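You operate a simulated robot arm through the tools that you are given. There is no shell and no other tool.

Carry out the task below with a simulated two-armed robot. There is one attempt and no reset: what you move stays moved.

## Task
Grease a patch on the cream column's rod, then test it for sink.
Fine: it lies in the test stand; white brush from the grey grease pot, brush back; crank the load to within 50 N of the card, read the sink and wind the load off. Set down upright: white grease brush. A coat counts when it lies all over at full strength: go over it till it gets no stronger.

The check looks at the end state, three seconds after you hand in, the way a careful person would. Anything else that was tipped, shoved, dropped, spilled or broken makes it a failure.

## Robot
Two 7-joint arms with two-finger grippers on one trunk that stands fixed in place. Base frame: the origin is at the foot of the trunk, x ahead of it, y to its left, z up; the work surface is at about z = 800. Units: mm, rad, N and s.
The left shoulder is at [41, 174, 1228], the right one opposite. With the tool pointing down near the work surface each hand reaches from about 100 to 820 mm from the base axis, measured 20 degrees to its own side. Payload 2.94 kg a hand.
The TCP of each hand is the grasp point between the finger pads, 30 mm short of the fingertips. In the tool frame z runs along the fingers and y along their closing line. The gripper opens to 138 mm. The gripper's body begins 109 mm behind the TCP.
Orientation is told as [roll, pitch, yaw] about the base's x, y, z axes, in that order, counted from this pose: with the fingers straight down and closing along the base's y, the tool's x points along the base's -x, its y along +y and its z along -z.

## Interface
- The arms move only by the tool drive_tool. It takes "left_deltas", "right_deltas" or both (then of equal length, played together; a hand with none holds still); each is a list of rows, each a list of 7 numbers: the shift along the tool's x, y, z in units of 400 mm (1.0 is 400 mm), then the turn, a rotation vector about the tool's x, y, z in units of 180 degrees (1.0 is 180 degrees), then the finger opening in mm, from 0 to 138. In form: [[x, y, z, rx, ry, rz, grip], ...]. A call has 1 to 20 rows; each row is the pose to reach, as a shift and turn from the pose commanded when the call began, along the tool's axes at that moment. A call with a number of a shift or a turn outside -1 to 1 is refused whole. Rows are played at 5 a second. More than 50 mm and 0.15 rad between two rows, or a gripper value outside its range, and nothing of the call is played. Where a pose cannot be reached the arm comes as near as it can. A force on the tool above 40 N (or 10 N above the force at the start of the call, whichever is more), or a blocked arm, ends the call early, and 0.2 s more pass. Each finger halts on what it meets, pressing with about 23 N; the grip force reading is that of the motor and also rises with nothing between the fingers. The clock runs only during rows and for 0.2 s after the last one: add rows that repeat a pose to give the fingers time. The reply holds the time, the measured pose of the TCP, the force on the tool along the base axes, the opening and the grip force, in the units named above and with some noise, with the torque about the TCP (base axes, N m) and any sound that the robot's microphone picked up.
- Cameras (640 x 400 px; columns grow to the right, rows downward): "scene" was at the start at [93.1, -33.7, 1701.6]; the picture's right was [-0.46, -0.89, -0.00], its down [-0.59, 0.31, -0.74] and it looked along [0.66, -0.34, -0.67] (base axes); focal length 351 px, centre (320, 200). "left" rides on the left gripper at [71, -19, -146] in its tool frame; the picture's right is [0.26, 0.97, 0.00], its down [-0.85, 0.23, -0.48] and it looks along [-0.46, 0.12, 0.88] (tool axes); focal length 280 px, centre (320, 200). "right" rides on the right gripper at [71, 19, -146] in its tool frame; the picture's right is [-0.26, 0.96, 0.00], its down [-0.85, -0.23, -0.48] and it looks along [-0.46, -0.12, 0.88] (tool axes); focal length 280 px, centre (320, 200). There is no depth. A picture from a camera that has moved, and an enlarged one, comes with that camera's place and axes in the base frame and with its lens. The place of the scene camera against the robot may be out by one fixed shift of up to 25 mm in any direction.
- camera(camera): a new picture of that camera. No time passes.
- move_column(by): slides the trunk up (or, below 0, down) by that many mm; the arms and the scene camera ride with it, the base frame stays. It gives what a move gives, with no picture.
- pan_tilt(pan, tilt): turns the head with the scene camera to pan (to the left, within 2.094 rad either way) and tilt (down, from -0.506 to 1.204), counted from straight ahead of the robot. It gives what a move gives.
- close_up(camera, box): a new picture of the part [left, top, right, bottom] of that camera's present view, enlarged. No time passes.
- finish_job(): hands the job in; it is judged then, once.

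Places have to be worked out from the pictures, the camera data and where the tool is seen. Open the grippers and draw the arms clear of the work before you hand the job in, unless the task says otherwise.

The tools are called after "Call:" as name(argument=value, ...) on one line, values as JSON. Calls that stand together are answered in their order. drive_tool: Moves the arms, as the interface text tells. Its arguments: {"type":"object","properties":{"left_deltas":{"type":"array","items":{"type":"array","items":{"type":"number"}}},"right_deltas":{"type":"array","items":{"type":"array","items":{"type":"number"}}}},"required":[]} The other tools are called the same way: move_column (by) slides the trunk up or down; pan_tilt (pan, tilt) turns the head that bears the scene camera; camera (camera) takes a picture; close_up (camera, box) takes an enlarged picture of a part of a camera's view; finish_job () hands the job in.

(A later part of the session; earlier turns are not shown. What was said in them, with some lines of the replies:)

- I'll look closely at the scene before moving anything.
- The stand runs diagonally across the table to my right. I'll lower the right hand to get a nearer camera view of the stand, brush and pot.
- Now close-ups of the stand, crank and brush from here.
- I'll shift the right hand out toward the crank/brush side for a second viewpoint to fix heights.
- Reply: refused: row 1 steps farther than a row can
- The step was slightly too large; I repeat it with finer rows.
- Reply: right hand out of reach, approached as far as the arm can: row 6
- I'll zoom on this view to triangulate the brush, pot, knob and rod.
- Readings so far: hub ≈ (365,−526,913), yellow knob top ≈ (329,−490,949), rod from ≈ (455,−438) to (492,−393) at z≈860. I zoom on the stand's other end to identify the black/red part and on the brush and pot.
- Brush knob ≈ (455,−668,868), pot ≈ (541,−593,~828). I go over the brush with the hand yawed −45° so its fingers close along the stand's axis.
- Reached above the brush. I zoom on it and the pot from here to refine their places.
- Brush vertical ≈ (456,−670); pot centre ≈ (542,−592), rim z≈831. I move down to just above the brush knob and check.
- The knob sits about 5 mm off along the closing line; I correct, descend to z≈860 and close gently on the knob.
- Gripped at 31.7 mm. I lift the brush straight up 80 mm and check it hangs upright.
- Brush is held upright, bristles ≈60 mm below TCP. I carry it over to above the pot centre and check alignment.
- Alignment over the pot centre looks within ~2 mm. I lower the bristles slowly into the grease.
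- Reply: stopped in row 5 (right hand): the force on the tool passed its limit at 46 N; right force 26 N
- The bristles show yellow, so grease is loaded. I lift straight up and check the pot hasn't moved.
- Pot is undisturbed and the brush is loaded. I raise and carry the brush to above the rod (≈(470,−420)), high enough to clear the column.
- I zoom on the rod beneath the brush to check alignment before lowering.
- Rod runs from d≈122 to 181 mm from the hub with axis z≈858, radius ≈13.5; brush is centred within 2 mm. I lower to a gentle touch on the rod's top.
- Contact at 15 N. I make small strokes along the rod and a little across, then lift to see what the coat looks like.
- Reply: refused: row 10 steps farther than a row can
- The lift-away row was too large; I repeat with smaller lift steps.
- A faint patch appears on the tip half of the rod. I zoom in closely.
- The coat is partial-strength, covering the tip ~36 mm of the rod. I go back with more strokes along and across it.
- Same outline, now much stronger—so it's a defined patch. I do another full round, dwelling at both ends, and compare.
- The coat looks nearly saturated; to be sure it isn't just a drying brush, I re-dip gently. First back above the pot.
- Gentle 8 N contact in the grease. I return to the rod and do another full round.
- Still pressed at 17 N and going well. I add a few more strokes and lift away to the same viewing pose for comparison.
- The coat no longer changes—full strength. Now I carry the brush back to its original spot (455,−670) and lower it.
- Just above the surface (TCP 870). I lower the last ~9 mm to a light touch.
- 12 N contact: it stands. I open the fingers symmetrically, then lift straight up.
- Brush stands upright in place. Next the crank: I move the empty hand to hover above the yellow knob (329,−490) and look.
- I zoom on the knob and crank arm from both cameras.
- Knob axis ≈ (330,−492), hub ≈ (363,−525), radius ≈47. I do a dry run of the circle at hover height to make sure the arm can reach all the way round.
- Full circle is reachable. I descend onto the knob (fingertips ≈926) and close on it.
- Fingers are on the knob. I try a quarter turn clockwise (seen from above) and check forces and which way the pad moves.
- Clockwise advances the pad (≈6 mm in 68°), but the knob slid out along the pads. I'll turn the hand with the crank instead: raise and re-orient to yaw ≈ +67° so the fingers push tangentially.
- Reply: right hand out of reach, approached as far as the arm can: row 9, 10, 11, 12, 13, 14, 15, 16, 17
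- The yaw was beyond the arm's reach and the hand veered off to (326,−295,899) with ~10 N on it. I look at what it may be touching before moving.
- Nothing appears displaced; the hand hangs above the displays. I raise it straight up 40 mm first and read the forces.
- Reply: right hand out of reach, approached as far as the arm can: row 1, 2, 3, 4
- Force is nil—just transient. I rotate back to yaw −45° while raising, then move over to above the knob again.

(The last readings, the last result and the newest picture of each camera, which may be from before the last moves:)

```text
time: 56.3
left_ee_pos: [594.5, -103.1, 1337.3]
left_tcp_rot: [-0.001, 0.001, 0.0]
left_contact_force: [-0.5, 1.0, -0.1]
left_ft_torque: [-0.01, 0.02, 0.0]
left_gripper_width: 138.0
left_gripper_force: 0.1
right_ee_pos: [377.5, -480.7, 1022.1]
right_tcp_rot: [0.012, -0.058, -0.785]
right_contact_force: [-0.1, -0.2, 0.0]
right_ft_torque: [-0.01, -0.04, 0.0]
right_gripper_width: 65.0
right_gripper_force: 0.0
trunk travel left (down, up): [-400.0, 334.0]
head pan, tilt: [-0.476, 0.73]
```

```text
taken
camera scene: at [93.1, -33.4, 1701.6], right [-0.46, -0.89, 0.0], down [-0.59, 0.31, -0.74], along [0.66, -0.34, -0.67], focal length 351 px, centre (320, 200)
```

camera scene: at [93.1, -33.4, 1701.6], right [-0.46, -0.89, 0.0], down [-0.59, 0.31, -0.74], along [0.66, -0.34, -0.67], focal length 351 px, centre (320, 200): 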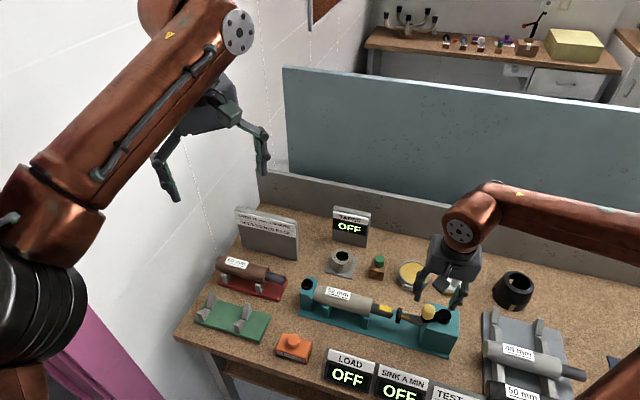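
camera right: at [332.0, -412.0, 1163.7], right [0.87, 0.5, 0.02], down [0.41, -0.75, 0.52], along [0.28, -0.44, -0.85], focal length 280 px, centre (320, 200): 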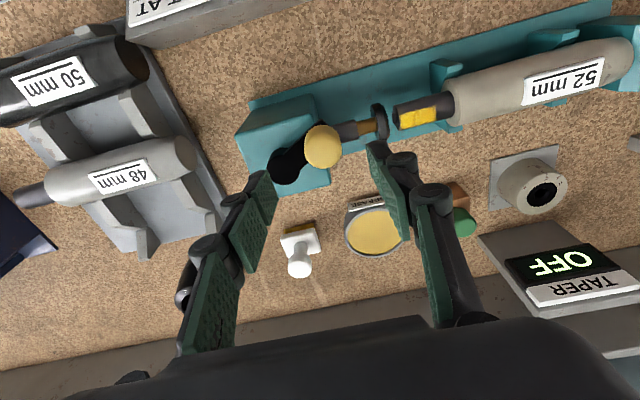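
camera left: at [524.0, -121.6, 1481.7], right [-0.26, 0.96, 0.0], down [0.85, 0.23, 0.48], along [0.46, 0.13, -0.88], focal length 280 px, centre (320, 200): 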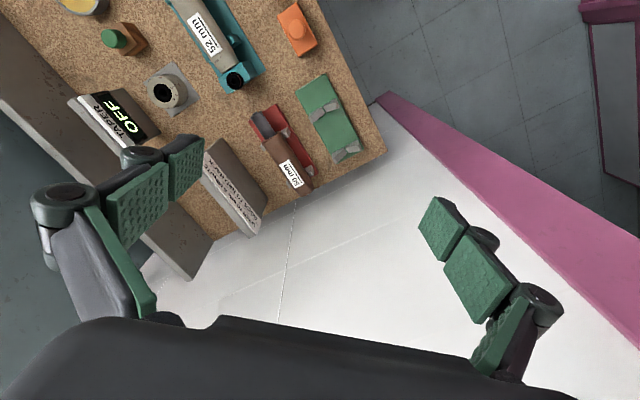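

Back safely; crank now at φ≈68°, knob ≈ (381,−481). I level the hand and turn it the other way (to yaw ≈ −113°, tool x radially outward) while hovering.

Call:
drive_tool(right_deltas=[[-0.004, 0.003, 0.01, 0.002, 0.009, 0, 65], [-0.0077, 0.005, 0.03, 0.0038, 0.0185, 0, 65], [-0.0077, 0.005, 0.03, 0.0038, 0.0185, 0, 65]])

```text
time: 57.1
left_ee_pos: [594.8, -102.6, 1335.2]
left_tcp_rot: [0.0, 0.001, 0.0]
left_contact_force: [0.6, -0.5, -0.8]
left_ft_torque: [0.03, -0.02, 0.01]
left_gripper_width: 138.2
left_gripper_force: 0.0
right_ee_pos: [379.5, -479.5, 1008.1]
right_tcp_rot: [-0.003, 0.001, -0.783]
right_contact_force: [0.2, 0.2, -0.3]
right_ft_torque: [-0.01, 0.01, 0.01]
right_gripper_width: 64.8
right_gripper_force: 0.2
trunk travel left (down, up): [-400.0, 334.0]
head pan, tilt: [-0.476, 0.73]
```

Level now. I rotate the hand by +68° about its own axis in fine rows, watching for any reach warning.

Call:
drive_tool(right_deltas=[[0, 0, 0, 0, 0, 0.042, 65], [0, 0, 0, 0, 0, 0.084, 65], [0, 0, 0, 0, 0, 0.126, 65], [0, 0, 0, 0, 0, 0.168, 65]])

```text
time: 58.1
left_ee_pos: [594.4, -103.2, 1335.6]
left_tcp_rot: [-0.001, 0.0, -0.001]
left_contact_force: [-0.2, -0.1, 0.7]
left_ft_torque: [0.01, -0.05, -0.02]
left_gripper_width: 138.1
left_gripper_force: 0.0
right_ee_pos: [380.0, -480.7, 1008.9]
right_tcp_rot: [-0.002, -0.004, -1.315]
right_contact_force: [0.7, -0.1, -0.5]
right_ft_torque: [0.03, -0.03, -0.01]
right_gripper_width: 65.3
right_gripper_force: 0.1
trunk travel left (down, up): [-400.0, 334.0]
head pan, tilt: [-0.476, 0.73]
```

Fine so far; I continue to yaw ≈ −113°.

Call:
drive_tool(right_deltas=[[0, 0, 0, 0, 0, 0.042, 65], [0, 0, 0, 0, 0, 0.084, 65], [0, 0, 0, 0, 0, 0.126, 65], [0, 0, 0, 0, 0, 0.168, 65], [0, 0, 0, 0, 0, 0.21, 65], [0, 0, 0, 0, 0, 0.21, 65]])

Call:
camera(camera="right")

Call:
close_up(camera="scene", box=[370, 240, 490, 340])

```text
time: 59.5
left_ee_pos: [594.4, -102.2, 1337.1]
left_tcp_rot: [0.0, 0.0, 0.0]
left_contact_force: [0.5, 0.9, 0.0]
left_ft_torque: [-0.03, 0.02, 0.01]
left_gripper_width: 138.0
left_gripper_force: 0.1
right_ee_pos: [379.9, -479.6, 1007.2]
right_tcp_rot: [-0.002, -0.001, -1.973]
right_contact_force: [1.0, -0.2, -0.2]
right_ft_torque: [-0.01, 0.03, 0.01]
right_gripper_width: 64.9
right_gripper_force: 0.0
trunk travel left (down, up): [-400.0, 334.0]
head pan, tilt: [-0.476, 0.73]
```

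```text
taken
camera right: at [424.9, -424.2, 1154.4], right [0.79, -0.62, 0.0], down [-0.54, -0.69, 0.48], along [-0.3, -0.37, -0.88], focal length 280 px, centre (320, 200)
```

right: 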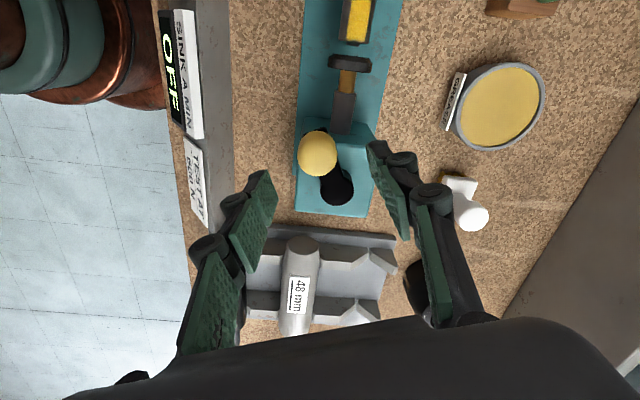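

```text
4.00 times, centred on (430, 290) of scene
camera zoom: at [93.1, -33.8, 1701.6], right [-0.46, -0.89, 0.0], down [-0.59, 0.31, -0.74], along [0.66, -0.34, -0.67], focal length 1405 px, centre (-120, -160)
```

zoom: 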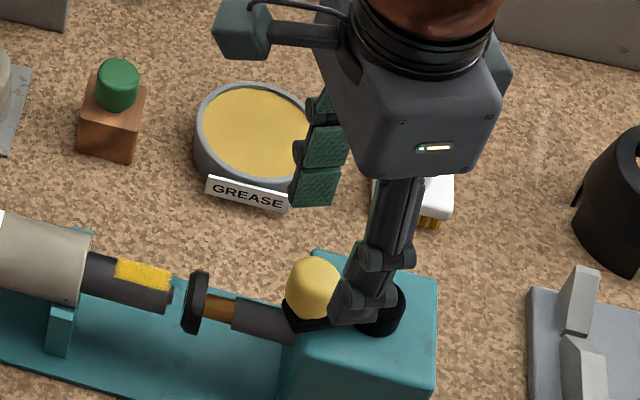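

Reachable. I zoom to measure the knob and hub from this new side.

Call:
close_up(camera="right", box=[270, 40, 410, 220])

```text
2.22 times, centred on (340, 130) of right
camera zoom: at [424.9, -424.2, 1154.4], right [0.79, -0.62, 0.0], down [-0.54, -0.69, 0.48], along [-0.3, -0.37, -0.88], focal length 623 px, centre (276, 356)
```

zoom: 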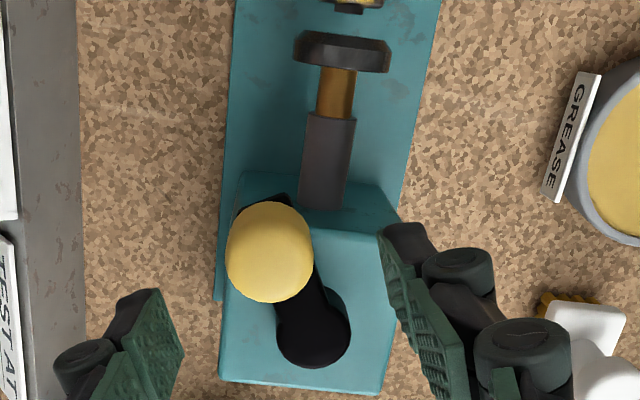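

Knob ≈ (377.5,−479), hub ≈ (363.6,−524), r≈47, φ≈73°. I descend and grip the knob with fingers placed tangentially.

Call:
drive_tool(right_deltas=[[0, -0.0055, 0.05, 0, 0, 0, 62], [0, -0.0055, 0.1, 0, 0, 0, 62], [0, -0.0055, 0.13, 0, 0, 0, 62], [0, -0.0055, 0.142, 0, 0, 0, 55], [0, -0.0055, 0.142, 0, 0, 0, 42], [0, -0.0055, 0.142, 0, 0, 0, 28], [0, -0.0055, 0.142, 0, 0, 0, 24], [0, -0.0055, 0.142, 0, 0, 0, 24], [0, -0.0055, 0.142, 0, 0, 0, 24], [0, -0.0055, 0.142, 0, 0, 0, 24]])

Call:
camera(camera="right")

Call:
close_up(camera="scene", box=[370, 260, 490, 350])

```text
time: 61.7
left_ee_pos: [596.2, -102.8, 1335.9]
left_tcp_rot: [0.002, 0.0, -0.001]
left_contact_force: [-0.7, 0.1, -1.1]
left_ft_torque: [0.01, 0.02, -0.01]
left_gripper_width: 137.9
left_gripper_force: 0.1
right_ee_pos: [379.7, -478.6, 950.7]
right_tcp_rot: [-0.002, -0.001, -1.971]
right_contact_force: [2.6, -0.4, -0.8]
right_ft_torque: [-0.1, -0.06, 0.14]
right_gripper_width: 27.6
right_gripper_force: 44.6
trunk travel left (down, up): [-400.0, 334.0]
head pan, tilt: [-0.476, 0.73]
```

```text
taken
camera right: at [422.8, -422.9, 1096.8], right [0.79, -0.62, 0.0], down [-0.54, -0.69, 0.48], along [-0.3, -0.38, -0.88], focal length 280 px, centre (320, 200)
```

right: 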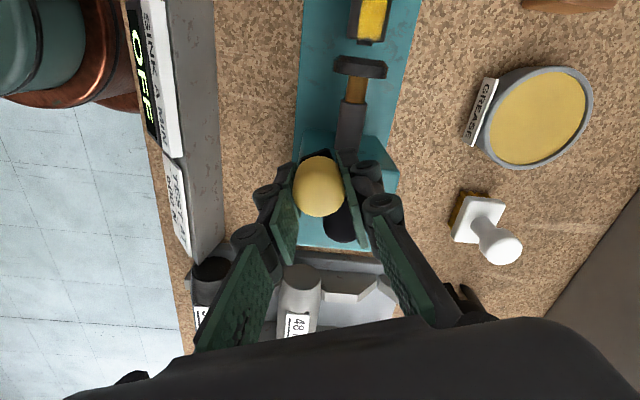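

```text
4.44 times, centred on (430, 305) of scene
camera zoom: at [93.7, -34.2, 1701.5], right [-0.46, -0.89, 0.0], down [-0.59, 0.31, -0.74], along [0.66, -0.34, -0.67], focal length 1561 px, centre (-169, -267)
```

zoom: 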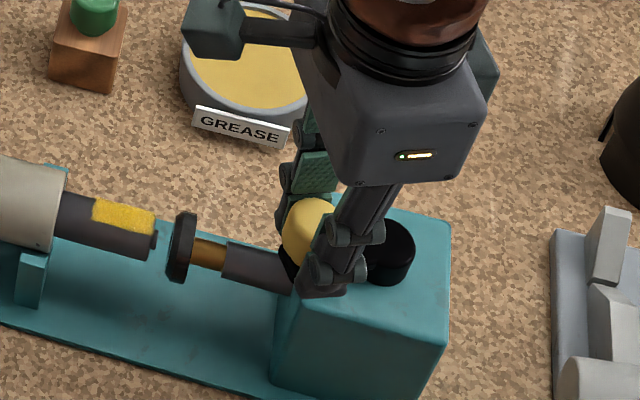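

Firm grip. I rotate the crank clockwise with the hand, 40° to start.

Call:
drive_tool(right_deltas=[[0.0006, 0.0165, 0, 0, 0, 0.0444, 24], [-0.0012, 0.0329, 0, 0, 0, 0.0889, 24], [-0.0052, 0.0489, 0, 0, 0, 0.1333, 24], [-0.0114, 0.0642, 0, 0, 0, 0.1778, 24], [-0.0196, 0.0785, 0, 0, 0, 0.2222, 24], [-0.0196, 0.0785, 0, 0, 0, 0.2222, 24]])

Call:
camera(camera="right")

Call:
camera(camera="scene")

```text
time: 63.1
left_ee_pos: [593.3, -100.1, 1336.9]
left_tcp_rot: [-0.001, 0.0, 0.0]
left_contact_force: [-0.2, 0.3, -0.3]
left_ft_torque: [0.04, -0.02, -0.02]
left_gripper_width: 137.9
left_gripper_force: 0.1
right_ee_pos: [404.6, -498.4, 949.2]
right_tcp_rot: [-0.002, -0.001, -2.673]
right_contact_force: [-3.9, 12.1, 1.0]
right_ft_torque: [0.0, 0.21, -0.52]
right_gripper_width: 27.4
right_gripper_force: 44.7
trunk travel left (down, up): [-400.0, 334.0]
head pan, tilt: [-0.476, 0.73]
```

```text
taken
camera right: at [475.0, -483.6, 1096.9], right [0.2, -0.98, 0.0], down [-0.86, -0.18, 0.48], along [-0.47, -0.1, -0.88], focal length 280 px, centre (320, 200)
```

right: 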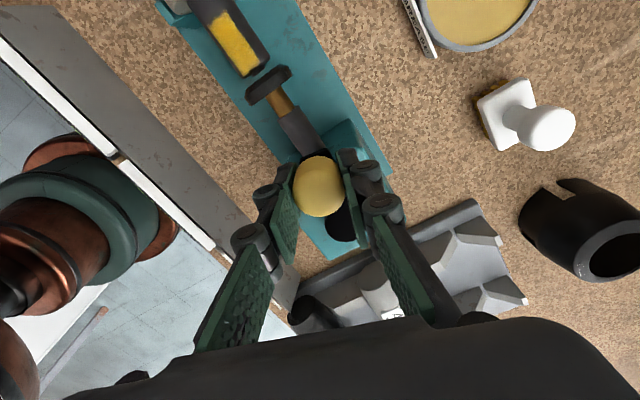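

```text
taken
camera scene: at [92.4, -31.5, 1701.7], right [-0.46, -0.89, 0.0], down [-0.59, 0.3, -0.75], along [0.66, -0.34, -0.67], focal length 351 px, centre (320, 200)
```

scene: 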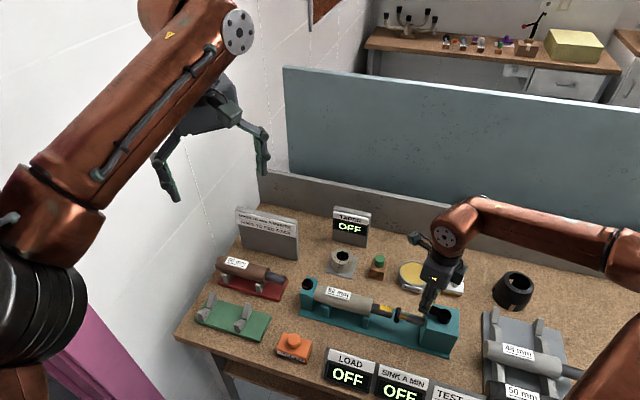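

Turning works (yaw −153°, ~12 N). I check the gap and displays closely.

Call:
close_up(camera="right", box=[180, 0, 340, 120])

Call:
close_up(camera="scene", box=[310, 290, 470, 400])

```text
3.33 times, centred on (260, 60) of right
camera zoom: at [475.0, -483.6, 1096.9], right [0.2, -0.98, 0.0], down [-0.86, -0.18, 0.48], along [-0.47, -0.1, -0.88], focal length 935 px, centre (520, 667)
```

zoom: 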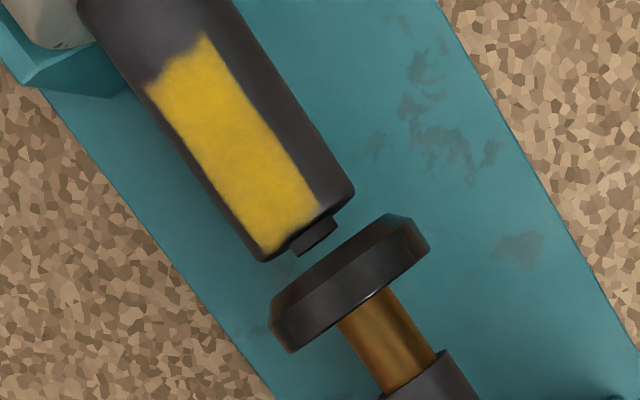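

```text
3.64 times, centred on (390, 345) of scene
camera zoom: at [92.4, -31.5, 1701.7], right [-0.46, -0.89, 0.0], down [-0.59, 0.3, -0.75], along [0.66, -0.34, -0.67], focal length 1277 px, centre (66, -327)
```

zoom: 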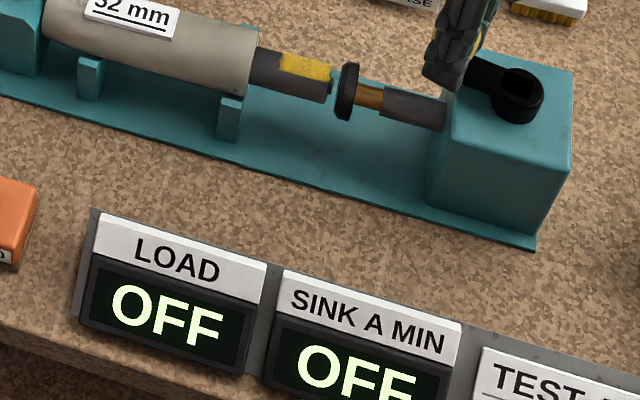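

A few mm of gap remain. I continue clockwise another 64°.

Call:
drive_tool(right_deltas=[[0.0006, 0.0165, 0, 0, 0, 0.0444, 24], [-0.0012, 0.0329, 0, 0, 0, 0.0889, 24], [-0.0052, 0.0489, 0, 0, 0, 0.1333, 24], [-0.0114, 0.0642, 0, 0, 0, 0.1778, 24], [-0.0196, 0.0785, 0, 0, 0, 0.2222, 24], [-0.0298, 0.0915, 0, 0, 0, 0.2667, 24], [-0.0417, 0.1029, 0, 0, 0, 0.3111, 24], [-0.055, 0.1126, 0, 0, 0, 0.3556, 24], [-0.055, 0.1126, 0, 0, 0, 0.3556, 24]])

Call:
camera(camera="right")

Call:
close_up(camera="scene", box=[310, 270, 490, 400])

```text
time: 65.1
left_ee_pos: [596.5, -101.6, 1334.8]
left_tcp_rot: [0.003, 0.003, 0.0]
left_contact_force: [0.1, -0.2, 0.2]
left_ft_torque: [0.01, 0.05, 0.01]
left_gripper_width: 138.3
left_gripper_force: 0.0
right_ee_pos: [406.2, -549.3, 949.9]
right_tcp_rot: [0.004, 0.0, 2.494]
right_contact_force: [9.4, 4.2, -10.2]
right_ft_torque: [-0.36, -0.15, -0.39]
right_gripper_width: 27.4
right_gripper_force: 45.1
trunk travel left (down, up): [-400.0, 334.0]
head pan, tilt: [-0.476, 0.73]
```

```text
taken
camera right: at [450.1, -609.2, 1097.2], right [-0.79, -0.61, 0.0], down [-0.54, 0.7, 0.48], along [-0.29, 0.37, -0.88], focal length 280 px, centre (320, 200)
```

right: 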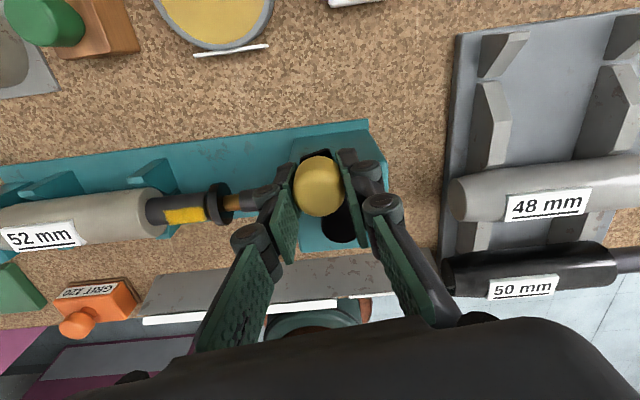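

```text
3.08 times, centred on (400, 335) of scene
camera zoom: at [95.2, -34.1, 1701.4], right [-0.46, -0.89, 0.0], down [-0.59, 0.31, -0.74], along [0.66, -0.34, -0.67], focal length 1081 px, centre (74, -215)
```

zoom: 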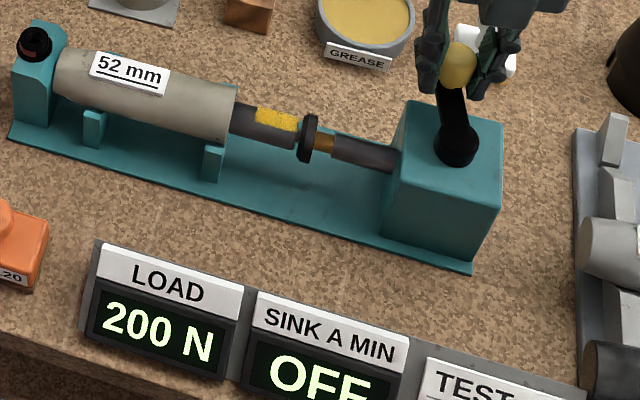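

LOAD reads 200 N. I advance in small 16° steps and read after each.

Call:
drive_tool(right_deltas=[[0.0006, 0.0165, 0, 0, 0, 0.0444, 24], [-0.0012, 0.0329, 0, 0, 0, 0.0889, 24], [-0.0012, 0.0329, 0, 0, 0, 0.0889, 24]])

Call:
close_up(camera="scene", box=[310, 330, 450, 400])

```text
time: 65.9
left_ee_pos: [594.9, -103.2, 1335.5]
left_tcp_rot: [0.001, 0.001, 0.0]
left_contact_force: [-0.2, 0.6, 0.1]
left_ft_torque: [-0.02, 0.01, -0.02]
left_gripper_width: 138.2
left_gripper_force: 0.1
right_ee_pos: [398.4, -559.4, 950.7]
right_tcp_rot: [0.002, 0.002, 2.214]
right_contact_force: [7.4, -5.7, 6.4]
right_ft_torque: [0.35, 0.24, -0.08]
right_gripper_width: 27.8
right_gripper_force: 45.2
trunk travel left (down, up): [-400.0, 334.0]
head pan, tilt: [-0.476, 0.73]
```

```text
4.57 times, centred on (380, 365) of scene
camera zoom: at [94.0, -34.2, 1701.7], right [-0.46, -0.89, 0.0], down [-0.59, 0.31, -0.74], along [0.66, -0.34, -0.67], focal length 1606 px, centre (46, -554)
```

zoom: 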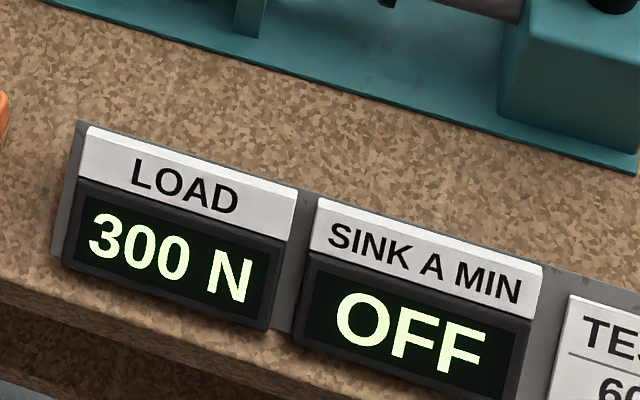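

300 N after 16° (~6 N/°). I advance another 32°.

Call:
drive_tool(right_deltas=[[0.0006, 0.0165, 0, 0, 0, 0.0444, 24], [-0.0012, 0.0329, 0, 0, 0, 0.0889, 24], [-0.0052, 0.0489, 0, 0, 0, 0.1333, 24], [-0.0114, 0.0642, 0, 0, 0, 0.1778, 24], [-0.0114, 0.0642, 0, 0, 0, 0.1778, 24]])

Call:
close_up(camera="scene", box=[310, 330, 450, 400])

Call:
camera(camera="right")

```text
time: 67.1
left_ee_pos: [597.7, -104.5, 1333.9]
left_tcp_rot: [0.002, 0.001, 0.002]
left_contact_force: [0.4, 0.3, -0.1]
left_ft_torque: [-0.01, 0.03, -0.02]
left_gripper_width: 138.1
left_gripper_force: 0.1
right_ee_pos: [373.6, -571.8, 949.8]
right_tcp_rot: [0.006, -0.002, 1.656]
right_contact_force: [13.8, -1.9, -5.8]
right_ft_torque: [0.29, 0.09, -0.44]
right_gripper_width: 27.8
right_gripper_force: 45.6
trunk travel left (down, up): [-400.0, 334.0]
head pan, tilt: [-0.476, 0.73]
```

```text
4.57 times, centred on (380, 365) of scene
camera zoom: at [95.9, -35.2, 1701.3], right [-0.46, -0.89, 0.0], down [-0.59, 0.31, -0.74], along [0.66, -0.34, -0.67], focal length 1606 px, centre (46, -554)
```

zoom: 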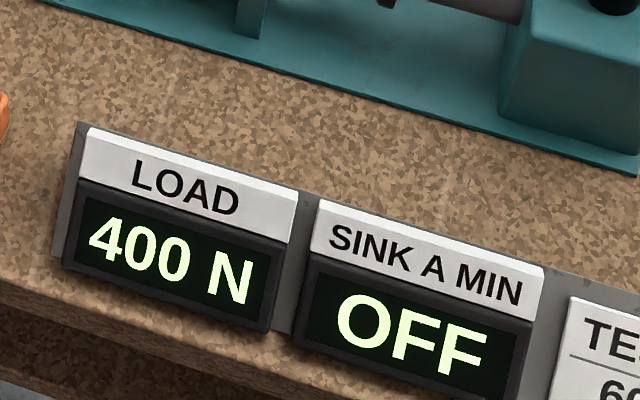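

```text
taken
camera right: at [359.7, -645.7, 1097.1], right [-0.98, 0.18, 0.0], down [0.16, 0.86, 0.48], along [0.08, 0.47, -0.88], focal length 280 px, centre (320, 200)
```

right: 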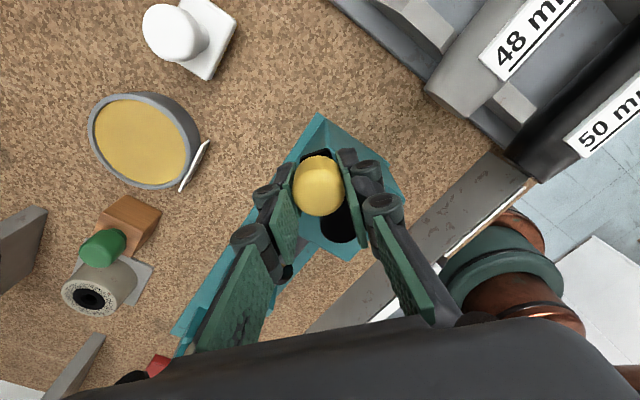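

400 N now. I add another 24° and check.

Call:
drive_tool(right_deltas=[[0.0006, 0.0165, 0, 0, 0, 0.0444, 24], [-0.0012, 0.0329, 0, 0, 0, 0.0889, 24], [-0.0052, 0.0489, 0, 0, 0, 0.1333, 24], [-0.0052, 0.0489, 0, 0, 0, 0.1333, 24]])

Call:
close_up(camera="scene", box=[310, 330, 450, 400])

```text
time: 68.1
left_ee_pos: [596.5, -101.2, 1336.6]
left_tcp_rot: [0.0, 0.002, -0.001]
left_contact_force: [0.5, -0.2, 0.0]
left_ft_torque: [-0.05, -0.01, 0.0]
left_gripper_width: 137.8
left_gripper_force: 0.2
right_ee_pos: [352.9, -571.0, 949.9]
right_tcp_rot: [0.003, 0.001, 1.238]
right_contact_force: [4.9, 3.0, 0.8]
right_ft_torque: [0.69, -0.11, -0.19]
right_gripper_width: 27.7
right_gripper_force: 44.8
trunk travel left (down, up): [-400.0, 334.0]
head pan, tilt: [-0.476, 0.73]
```

```text
4.57 times, centred on (380, 365) of scene
camera zoom: at [93.8, -33.4, 1701.6], right [-0.46, -0.89, 0.0], down [-0.59, 0.31, -0.74], along [0.66, -0.34, -0.67], focal length 1606 px, centre (46, -554)
```

zoom: 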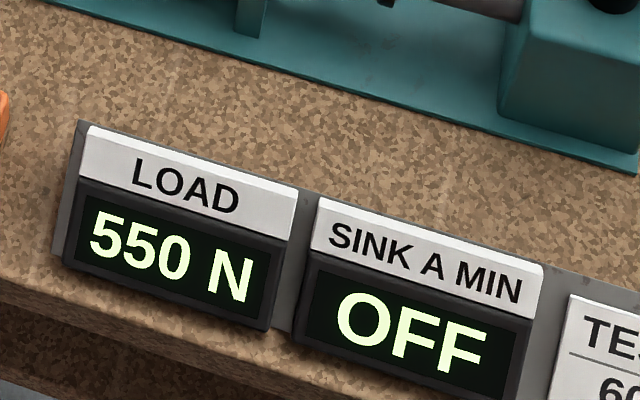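

550 N. About 10° more should give 600 N.

Call:
drive_tool(right_deltas=[[0.0004, 0.0105, 0, 0, 0, 0.0278, 24], [0.0004, 0.021, 0, 0, 0, 0.0556, 24], [0.0004, 0.021, 0, 0, 0, 0.0556, 24]])

Call:
close_up(camera="scene", box=[310, 330, 450, 400])

```text
time: 68.9
left_ee_pos: [594.3, -102.3, 1335.5]
left_tcp_rot: [-0.001, 0.001, 0.001]
left_contact_force: [-0.2, 0.0, -0.2]
left_ft_torque: [0.0, 0.01, 0.0]
left_gripper_width: 138.0
left_gripper_force: 0.0
right_ee_pos: [346.0, -568.6, 949.1]
right_tcp_rot: [0.002, 0.002, 1.065]
right_contact_force: [5.3, 2.3, -1.7]
right_ft_torque: [0.06, -0.15, -0.09]
right_gripper_width: 27.7
right_gripper_force: 44.9
trunk travel left (down, up): [-400.0, 334.0]
head pan, tilt: [-0.476, 0.73]
```

```text
4.57 times, centred on (380, 365) of scene
camera zoom: at [93.9, -33.3, 1701.5], right [-0.46, -0.89, 0.0], down [-0.59, 0.31, -0.74], along [0.66, -0.34, -0.67], focal length 1606 px, centre (46, -554)
```

zoom: 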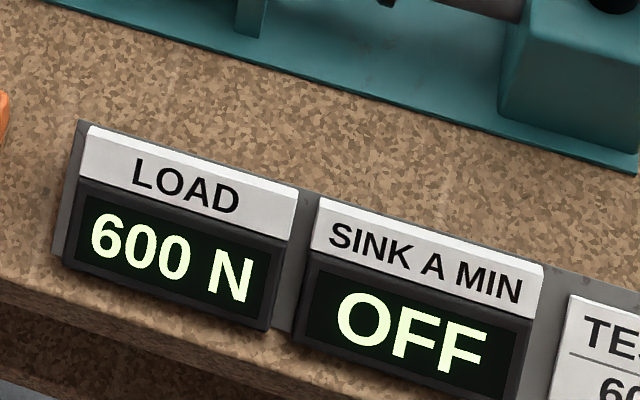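

Load reads 600 N, matching the card. I hold still for a few seconds so the sink reading comes up.

Call:
drive_tool(right_deltas=[[0, 0, 0, 0, 0, 0, 24], [0, 0, 0, 0, 0, 0, 24], [0, 0, 0, 0, 0, 0, 24], [0, 0, 0, 0, 0, 0, 24], [0, 0, 0, 0, 0, 0, 24], [0, 0, 0, 0, 0, 0, 24], [0, 0, 0, 0, 0, 0, 24], [0, 0, 0, 0, 0, 0, 24], [0, 0, 0, 0, 0, 0, 24], [0, 0, 0, 0, 0, 0, 24], [0, 0, 0, 0, 0, 0, 24], [0, 0, 0, 0, 0, 0, 24], [0, 0, 0, 0, 0, 0, 24], [0, 0, 0, 0, 0, 0, 24], [0, 0, 0, 0, 0, 0, 24]])

Call:
close_up(camera="scene", box=[310, 330, 450, 400])

```text
time: 72.1
left_ee_pos: [596.0, -103.2, 1336.3]
left_tcp_rot: [0.0, 0.002, 0.0]
left_contact_force: [-0.6, -1.4, -0.9]
left_ft_torque: [0.0, 0.0, 0.03]
left_gripper_width: 138.1
left_gripper_force: 0.0
right_ee_pos: [346.3, -567.6, 950.2]
right_tcp_rot: [0.003, 0.002, 1.066]
right_contact_force: [2.6, 5.0, -6.4]
right_ft_torque: [-0.08, 0.1, 0.01]
right_gripper_width: 27.8
right_gripper_force: 44.6
trunk travel left (down, up): [-400.0, 334.0]
head pan, tilt: [-0.476, 0.73]
```

```text
4.57 times, centred on (380, 365) of scene
camera zoom: at [93.9, -33.5, 1701.5], right [-0.46, -0.89, 0.0], down [-0.59, 0.31, -0.74], along [0.66, -0.34, -0.67], focal length 1606 px, centre (46, -554)
```

zoom: 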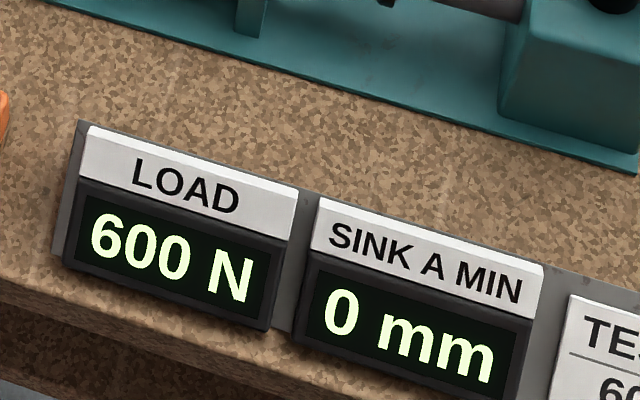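

Sink shows 0 mm; I hold a little longer to see whether it settles there.

Call:
drive_tool(right_deltas=[[0, 0, 0, 0, 0, 0, 24], [0, 0, 0, 0, 0, 0, 24], [0, 0, 0, 0, 0, 0, 24], [0, 0, 0, 0, 0, 0, 24], [0, 0, 0, 0, 0, 0, 24], [0, 0, 0, 0, 0, 0, 24], [0, 0, 0, 0, 0, 0, 24], [0, 0, 0, 0, 0, 0, 24], [0, 0, 0, 0, 0, 0, 24], [0, 0, 0, 0, 0, 0, 24], [0, 0, 0, 0, 0, 0, 24], [0, 0, 0, 0, 0, 0, 24], [0, 0, 0, 0, 0, 0, 24], [0, 0, 0, 0, 0, 0, 24], [0, 0, 0, 0, 0, 0, 24], [0, 0, 0, 0, 0, 0, 24], [0, 0, 0, 0, 0, 0, 24], [0, 0, 0, 0, 0, 0, 24], [0, 0, 0, 0, 0, 0, 24], [0, 0, 0, 0, 0, 0, 24]])

Call:
close_up(camera="scene", box=[310, 330, 450, 400])

Call:
close_up(camera="scene", box=[300, 270, 470, 360])

```text
time: 76.3
left_ee_pos: [595.3, -102.6, 1336.4]
left_tcp_rot: [0.001, 0.001, 0.0]
left_contact_force: [0.3, -0.1, -0.1]
left_ft_torque: [0.0, -0.07, 0.0]
left_gripper_width: 138.0
left_gripper_force: 0.0
right_ee_pos: [346.4, -568.7, 950.6]
right_tcp_rot: [0.003, 0.002, 1.064]
right_contact_force: [2.4, 3.4, -5.8]
right_ft_torque: [0.01, 0.03, -0.02]
right_gripper_width: 28.0
right_gripper_force: 44.9
trunk travel left (down, up): [-400.0, 334.0]
head pan, tilt: [-0.476, 0.73]
```

```text
4.57 times, centred on (380, 365) of scene
camera zoom: at [94.0, -33.6, 1701.5], right [-0.46, -0.89, 0.0], down [-0.59, 0.31, -0.74], along [0.66, -0.34, -0.67], focal length 1606 px, centre (46, -554)
```

zoom: 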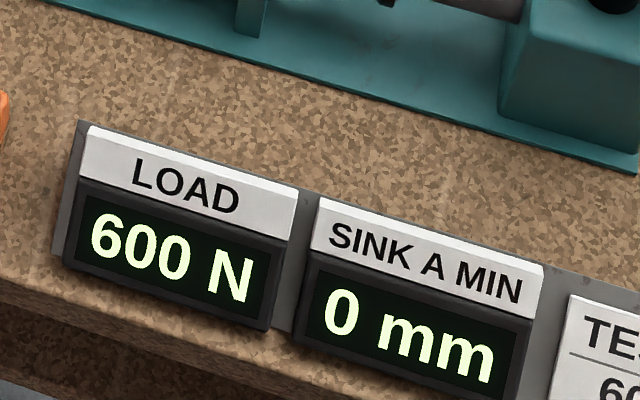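

```text
3.76 times, centred on (385, 315) of scene
camera zoom: at [94.0, -33.6, 1701.5], right [-0.46, -0.89, 0.0], down [-0.59, 0.31, -0.74], along [0.66, -0.34, -0.67], focal length 1322 px, centre (75, -233)
```

zoom: 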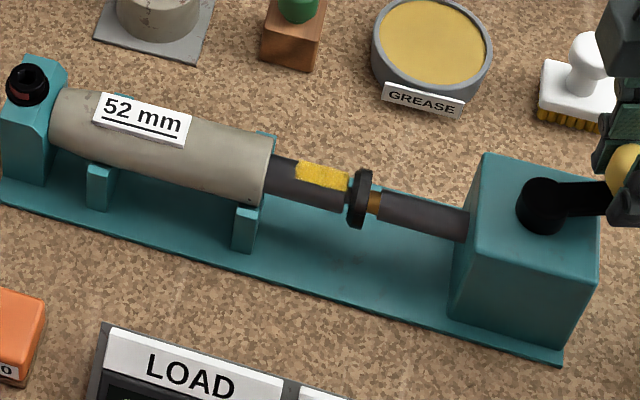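

Sink is a steady 0 mm/min at 600 N – well under 10, so the column stays put (no red rack). Now I wind the load off counter-clockwise, turning the hand back with the crank.

Call:
drive_tool(right_deltas=[[-0.0033, -0.0162, 0, 0, 0, -0.0444, 24], [-0.0089, -0.0318, 0, 0, 0, -0.0889, 24], [-0.0165, -0.0464, 0, 0, 0, -0.1333, 24], [-0.0262, -0.0599, 0, 0, 0, -0.1778, 24], [-0.0376, -0.0718, 0, 0, 0, -0.2222, 24], [-0.0505, -0.0821, 0, 0, 0, -0.2667, 24], [-0.0648, -0.0905, 0, 0, 0, -0.3111, 24], [-0.0801, -0.0968, 0, 0, 0, -0.3556, 24], [-0.0961, -0.1009, 0, 0, 0, -0.4, 24], [-0.1125, -0.1027, 0, 0, 0, -0.4444, 24], [-0.129, -0.1023, 0, 0, 0, -0.4889, 24], [-0.1453, -0.0995, 0, 0, 0, -0.5333, 24], [-0.1611, -0.0945, 0, 0, 0, -0.5778, 24], [-0.176, -0.0874, 0, 0, 0, -0.6222, 24], [-0.1897, -0.0782, 0, 0, 0, -0.6667, 24], [-0.2021, -0.0672, 0, 0, 0, -0.7111, 24], [-0.2021, -0.0672, 0, 0, 0, -0.7111, 24]])

Call:
close_up(camera="scene", box=[300, 270, 480, 400])

Call:
camera(camera="right")

```text
time: 79.9
left_ee_pos: [596.1, -103.0, 1335.2]
left_tcp_rot: [0.001, 0.002, -0.001]
left_contact_force: [0.4, -0.9, -0.4]
left_ft_torque: [0.01, 0.0, 0.0]
left_gripper_width: 138.2
left_gripper_force: 0.1
right_ee_pos: [408.1, -508.6, 950.0]
right_tcp_rot: [0.0, 0.0, -2.982]
right_contact_force: [19.0, 1.0, -5.1]
right_ft_torque: [-0.52, -0.2, 0.17]
right_gripper_width: 27.4
right_gripper_force: 44.7
trunk travel left (down, up): [-400.0, 334.0]
head pan, tilt: [-0.476, 0.73]
```

```text
3.08 times, centred on (390, 335) of scene
camera zoom: at [96.3, -34.2, 1701.4], right [-0.46, -0.89, 0.0], down [-0.59, 0.31, -0.74], along [0.66, -0.34, -0.67], focal length 1081 px, centre (105, -215)
```

zoom: 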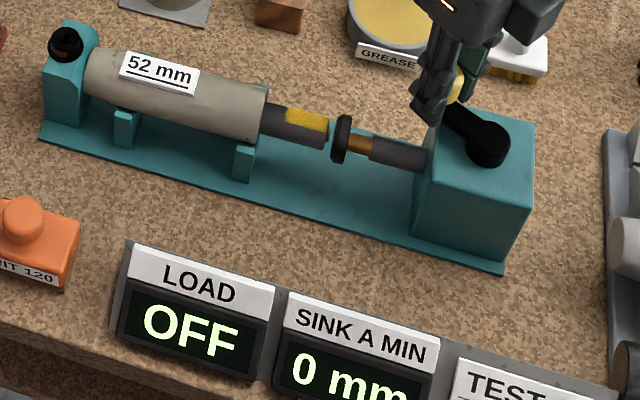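

```text
taken
camera right: at [480.6, -518.4, 1097.3], right [-0.1, -0.99, 0.0], down [-0.87, 0.09, 0.48], along [-0.48, 0.05, -0.88], focal length 280 px, centre (320, 200)
```

right: 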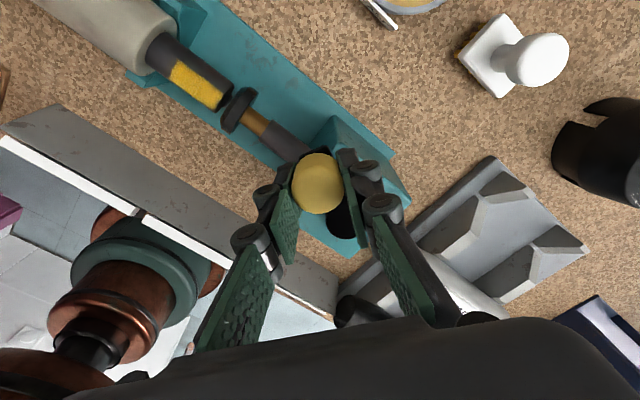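

LOAD reads OFF again and sink holds 0 mm. I wind back on to the original crank position so the pad is fully clear.

Call:
drive_tool(right_deltas=[[-0.0041, -0.016, 0, 0, 0, -0.0444, 24], [-0.0103, -0.0313, 0, 0, 0, -0.0889, 24], [-0.0186, -0.0456, 0, 0, 0, -0.1333, 24], [-0.0288, -0.0586, 0, 0, 0, -0.1778, 24], [-0.0408, -0.0701, 0, 0, 0, -0.2222, 24], [-0.0542, -0.0797, 0, 0, 0, -0.2667, 24], [-0.0688, -0.0874, 0, 0, 0, -0.3111, 24], [-0.0844, -0.093, 0, 0, 0, -0.3556, 24], [-0.1005, -0.0964, 0, 0, 0, -0.4, 24], [-0.117, -0.0975, 0, 0, 0, -0.4444, 24], [-0.1335, -0.0963, 0, 0, 0, -0.4889, 24], [-0.1497, -0.0928, 0, 0, 0, -0.5333, 24], [-0.1652, -0.0871, 0, 0, 0, -0.5778, 24], [-0.1798, -0.0793, 0, 0, 0, -0.6222, 24], [-0.1798, -0.0793, 0, 0, 0, -0.6222, 24]])

Call:
camera(camera="scene")

Call:
camera(camera="right")

```text
time: 83.1
left_ee_pos: [595.2, -104.7, 1335.2]
left_tcp_rot: [0.002, 0.001, 0.0]
left_contact_force: [-0.3, -0.1, 0.0]
left_ft_torque: [-0.01, 0.04, -0.04]
left_gripper_width: 138.1
left_gripper_force: 0.1
right_ee_pos: [331.2, -493.2, 951.5]
right_tcp_rot: [-0.002, 0.0, -1.028]
right_contact_force: [5.2, -16.5, 3.7]
right_ft_torque: [-1.1, -0.86, -0.32]
right_gripper_width: 27.1
right_gripper_force: 45.4
trunk travel left (down, up): [-400.0, 334.0]
head pan, tilt: [-0.476, 0.73]
```

```text
taken
camera scene: at [93.9, -36.2, 1701.5], right [-0.46, -0.89, 0.0], down [-0.59, 0.31, -0.74], along [0.66, -0.34, -0.67], focal length 351 px, centre (320, 200)
```

scene: 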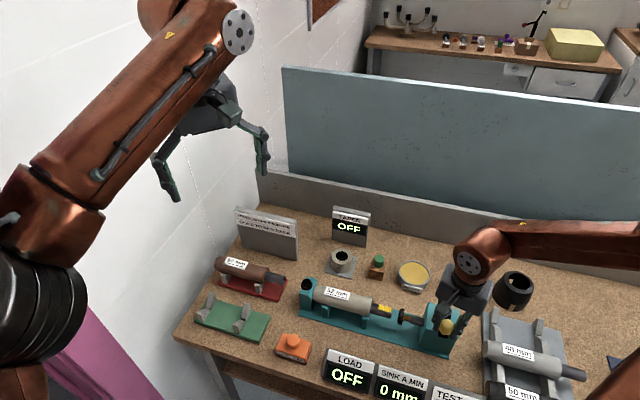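

```text
taken
camera right: at [311.4, -423.5, 1097.7], right [0.96, 0.27, 0.0], down [0.24, -0.84, 0.48], along [0.13, -0.46, -0.88], focal length 280 px, centre (320, 200)
```

right: 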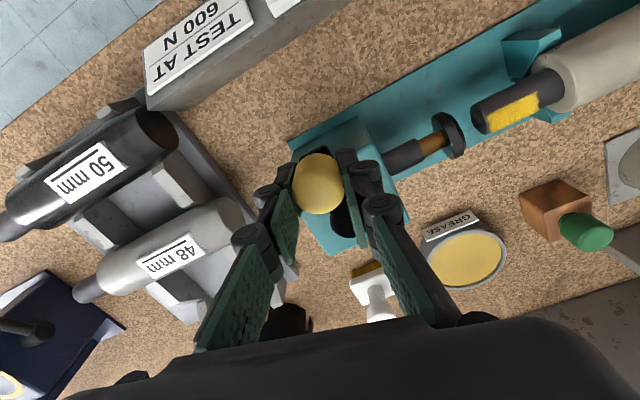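

Crank is back at its start, load OFF. I open the fingers and rise clear of the knob.

Call:
drive_tool(right_deltas=[[0, 0, 0, 0, 0, 0, 34], [0, 0, 0, 0, 0, 0, 45], [0, 0, 0, 0, 0, 0, 62], [0, 0, 0, 0, 0, 0, 75], [0, 0, -0.05, 0, 0, 0, 80], [0, 0, -0.15, 0, 0, 0, 80], [0, 0, -0.25, 0, 0, 0, 80], [0, 0, -0.36, 0, 0, 0, 80], [0, 0, -0.47, 0, 0, 0, 80], [0, 0, -0.58, 0, 0, 0, 80], [0, 0, -0.58, 0, 0, 0, 80]])

Call:
camera(camera="right")

Call:
close_up(camera="scene", box=[290, 230, 490, 400])

```text
time: 85.5
left_ee_pos: [594.5, -102.5, 1336.8]
left_tcp_rot: [0.0, 0.001, 0.002]
left_contact_force: [0.7, 0.1, 0.5]
left_ft_torque: [-0.02, -0.01, 0.0]
left_gripper_width: 138.1
left_gripper_force: 0.1
right_ee_pos: [332.2, -491.5, 1180.6]
right_tcp_rot: [-0.001, 0.0, -1.03]
right_contact_force: [0.6, -0.2, -0.8]
right_ft_torque: [0.0, 0.02, 0.0]
right_gripper_width: 80.0
right_gripper_force: 0.1
trunk travel left (down, up): [-400.0, 334.0]
head pan, tilt: [-0.476, 0.73]
```

```text
taken
camera right: at [309.4, -422.2, 1327.6], right [0.96, 0.27, 0.0], down [0.24, -0.85, 0.48], along [0.13, -0.46, -0.88], focal length 280 px, centre (320, 200)
```

right: 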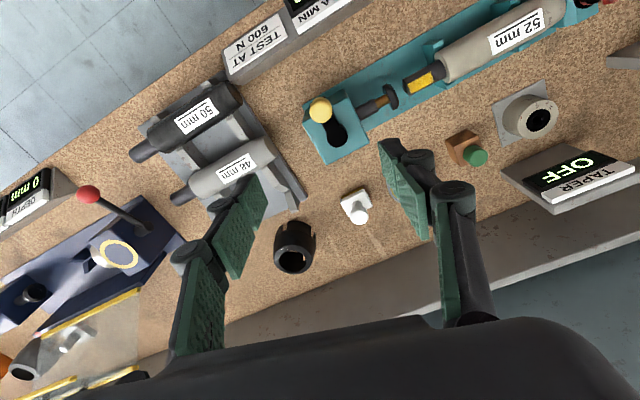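

```text
2.35 times, centred on (390, 315) of scene
camera zoom: at [93.1, -33.7, 1701.6], right [-0.46, -0.89, 0.0], down [-0.59, 0.31, -0.74], along [0.66, -0.34, -0.67], focal length 826 px, centre (155, -71)
```

zoom: 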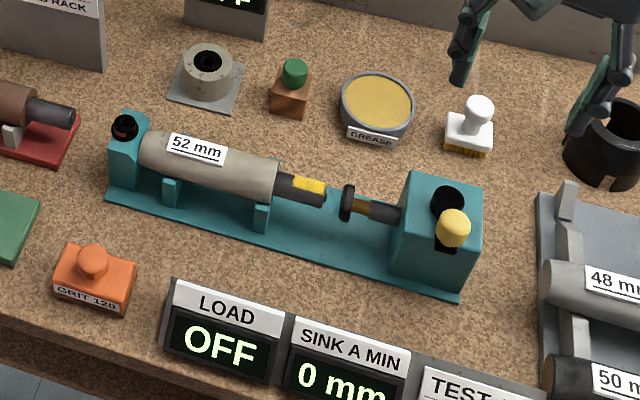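

All is in order. I check the coat and the brush up close, and draw the right arm back with the gripper open.

Call:
drive_tool(right_deltas=[[0.05, 0.02, -0.03, 0, 0, 0, 100], [0.1, 0.045, -0.06, 0, 0, 0, 120], [0.16, 0.07, -0.1, 0, 0, 0, 138], [0.221, 0.098, -0.145, 0, 0, 0, 138], [0.221, 0.098, -0.145, 0, 0, 0, 138]])

Call:
close_up(camera="scene", box=[370, 290, 420, 325])

Call:
camera(camera="scene")

Call:
close_up(camera="scene", box=[380, 240, 520, 320])

```text
time: 86.7
left_ee_pos: [593.7, -102.4, 1336.1]
left_tcp_rot: [0.0, 0.0, -0.001]
left_contact_force: [-0.7, -0.8, 0.3]
left_ft_torque: [0.03, -0.03, 0.03]
left_gripper_width: 138.2
left_gripper_force: 0.1
right_ee_pos: [320.6, -397.0, 1243.1]
right_tcp_rot: [-0.002, 0.0, -1.029]
right_contact_force: [-0.6, 0.3, 0.1]
right_ft_torque: [0.0, -0.01, 0.03]
right_gripper_width: 137.8
right_gripper_force: 0.0
trunk travel left (down, up): [-400.0, 334.0]
head pan, tilt: [-0.476, 0.73]
```

```text
11.43 times, centred on (395, 308) of scene
camera zoom: at [92.2, -34.1, 1701.7], right [-0.46, -0.89, 0.0], down [-0.59, 0.31, -0.75], along [0.66, -0.34, -0.67], focal length 4014 px, centre (-537, -1029)
```

zoom: 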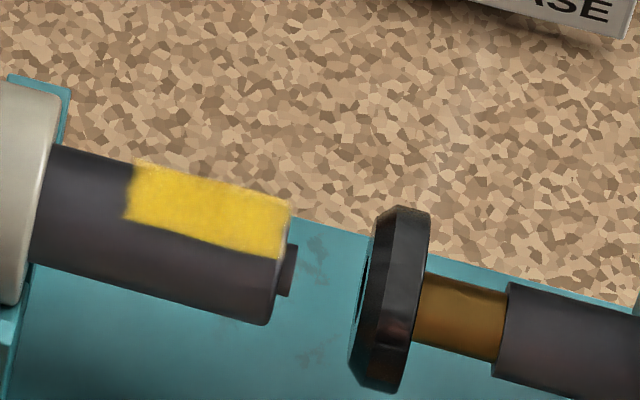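

```text
taken
camera scene: at [92.2, -34.1, 1701.7], right [-0.46, -0.89, 0.0], down [-0.59, 0.31, -0.75], along [0.66, -0.34, -0.67], focal length 351 px, centre (320, 200)
```

scene: 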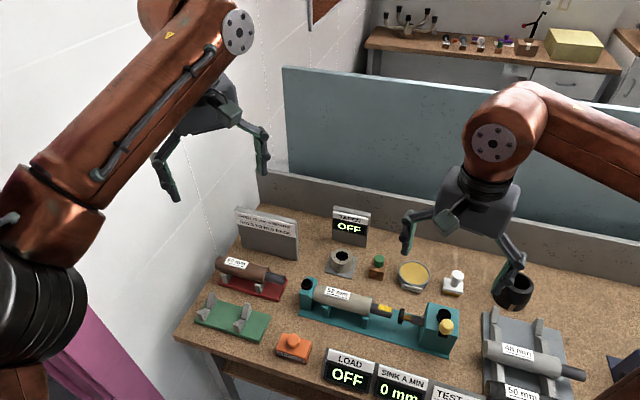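

```text
4.57 times, centred on (450, 280) of scene
camera zoom: at [92.2, -34.1, 1701.7], right [-0.46, -0.89, 0.0], down [-0.59, 0.31, -0.75], along [0.66, -0.34, -0.67], focal length 1606 px, centre (-274, -166)
```

zoom: 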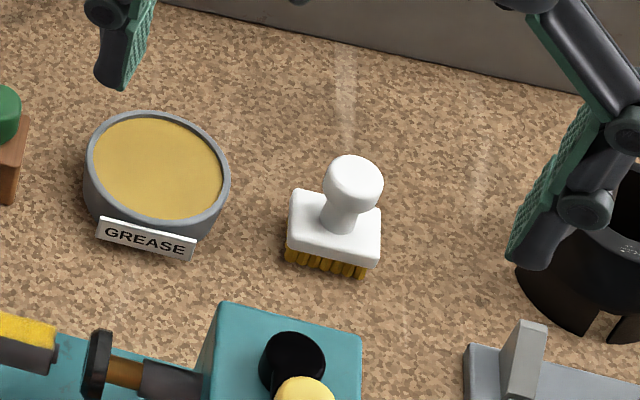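

The coat is full and even, and the brush is upright in its place. The load reads OFF and the sink still shows 0 mm; both grippers are open and clear of the work. I hand the job in.

Call:
finish_job()

```text
The job is handed in.
```

I greased the patch on the cream column's rod and tested the column. It showed **0 mm a minute sink at 600 N**, the load on the card.

- **Grease:** I brushed the patch in four rounds, with one re-dip before the last. The last round made no visible difference, so I took the coat as full strength. It was still intact after the test.
- **Brush:** the white brush is back in its original spot, standing upright.
- **Load:** I held 600 N for about seven seconds while the sink stayed at 0 mm. I then wound the crank back to where it started, and the load display reads OFF.
- **Column:** it is still in the test stand. The sign sends columns over 10 mm a minute to the red rack, so this one did not need to move.

Early on, one turn of the right hand went past its reach. The hand swung over the load and sink displays with about 10 N on it for a moment. Nothing looked moved in the pictures, and the force was gone once I raised the hand.

Both grippers are open and clear of the work.
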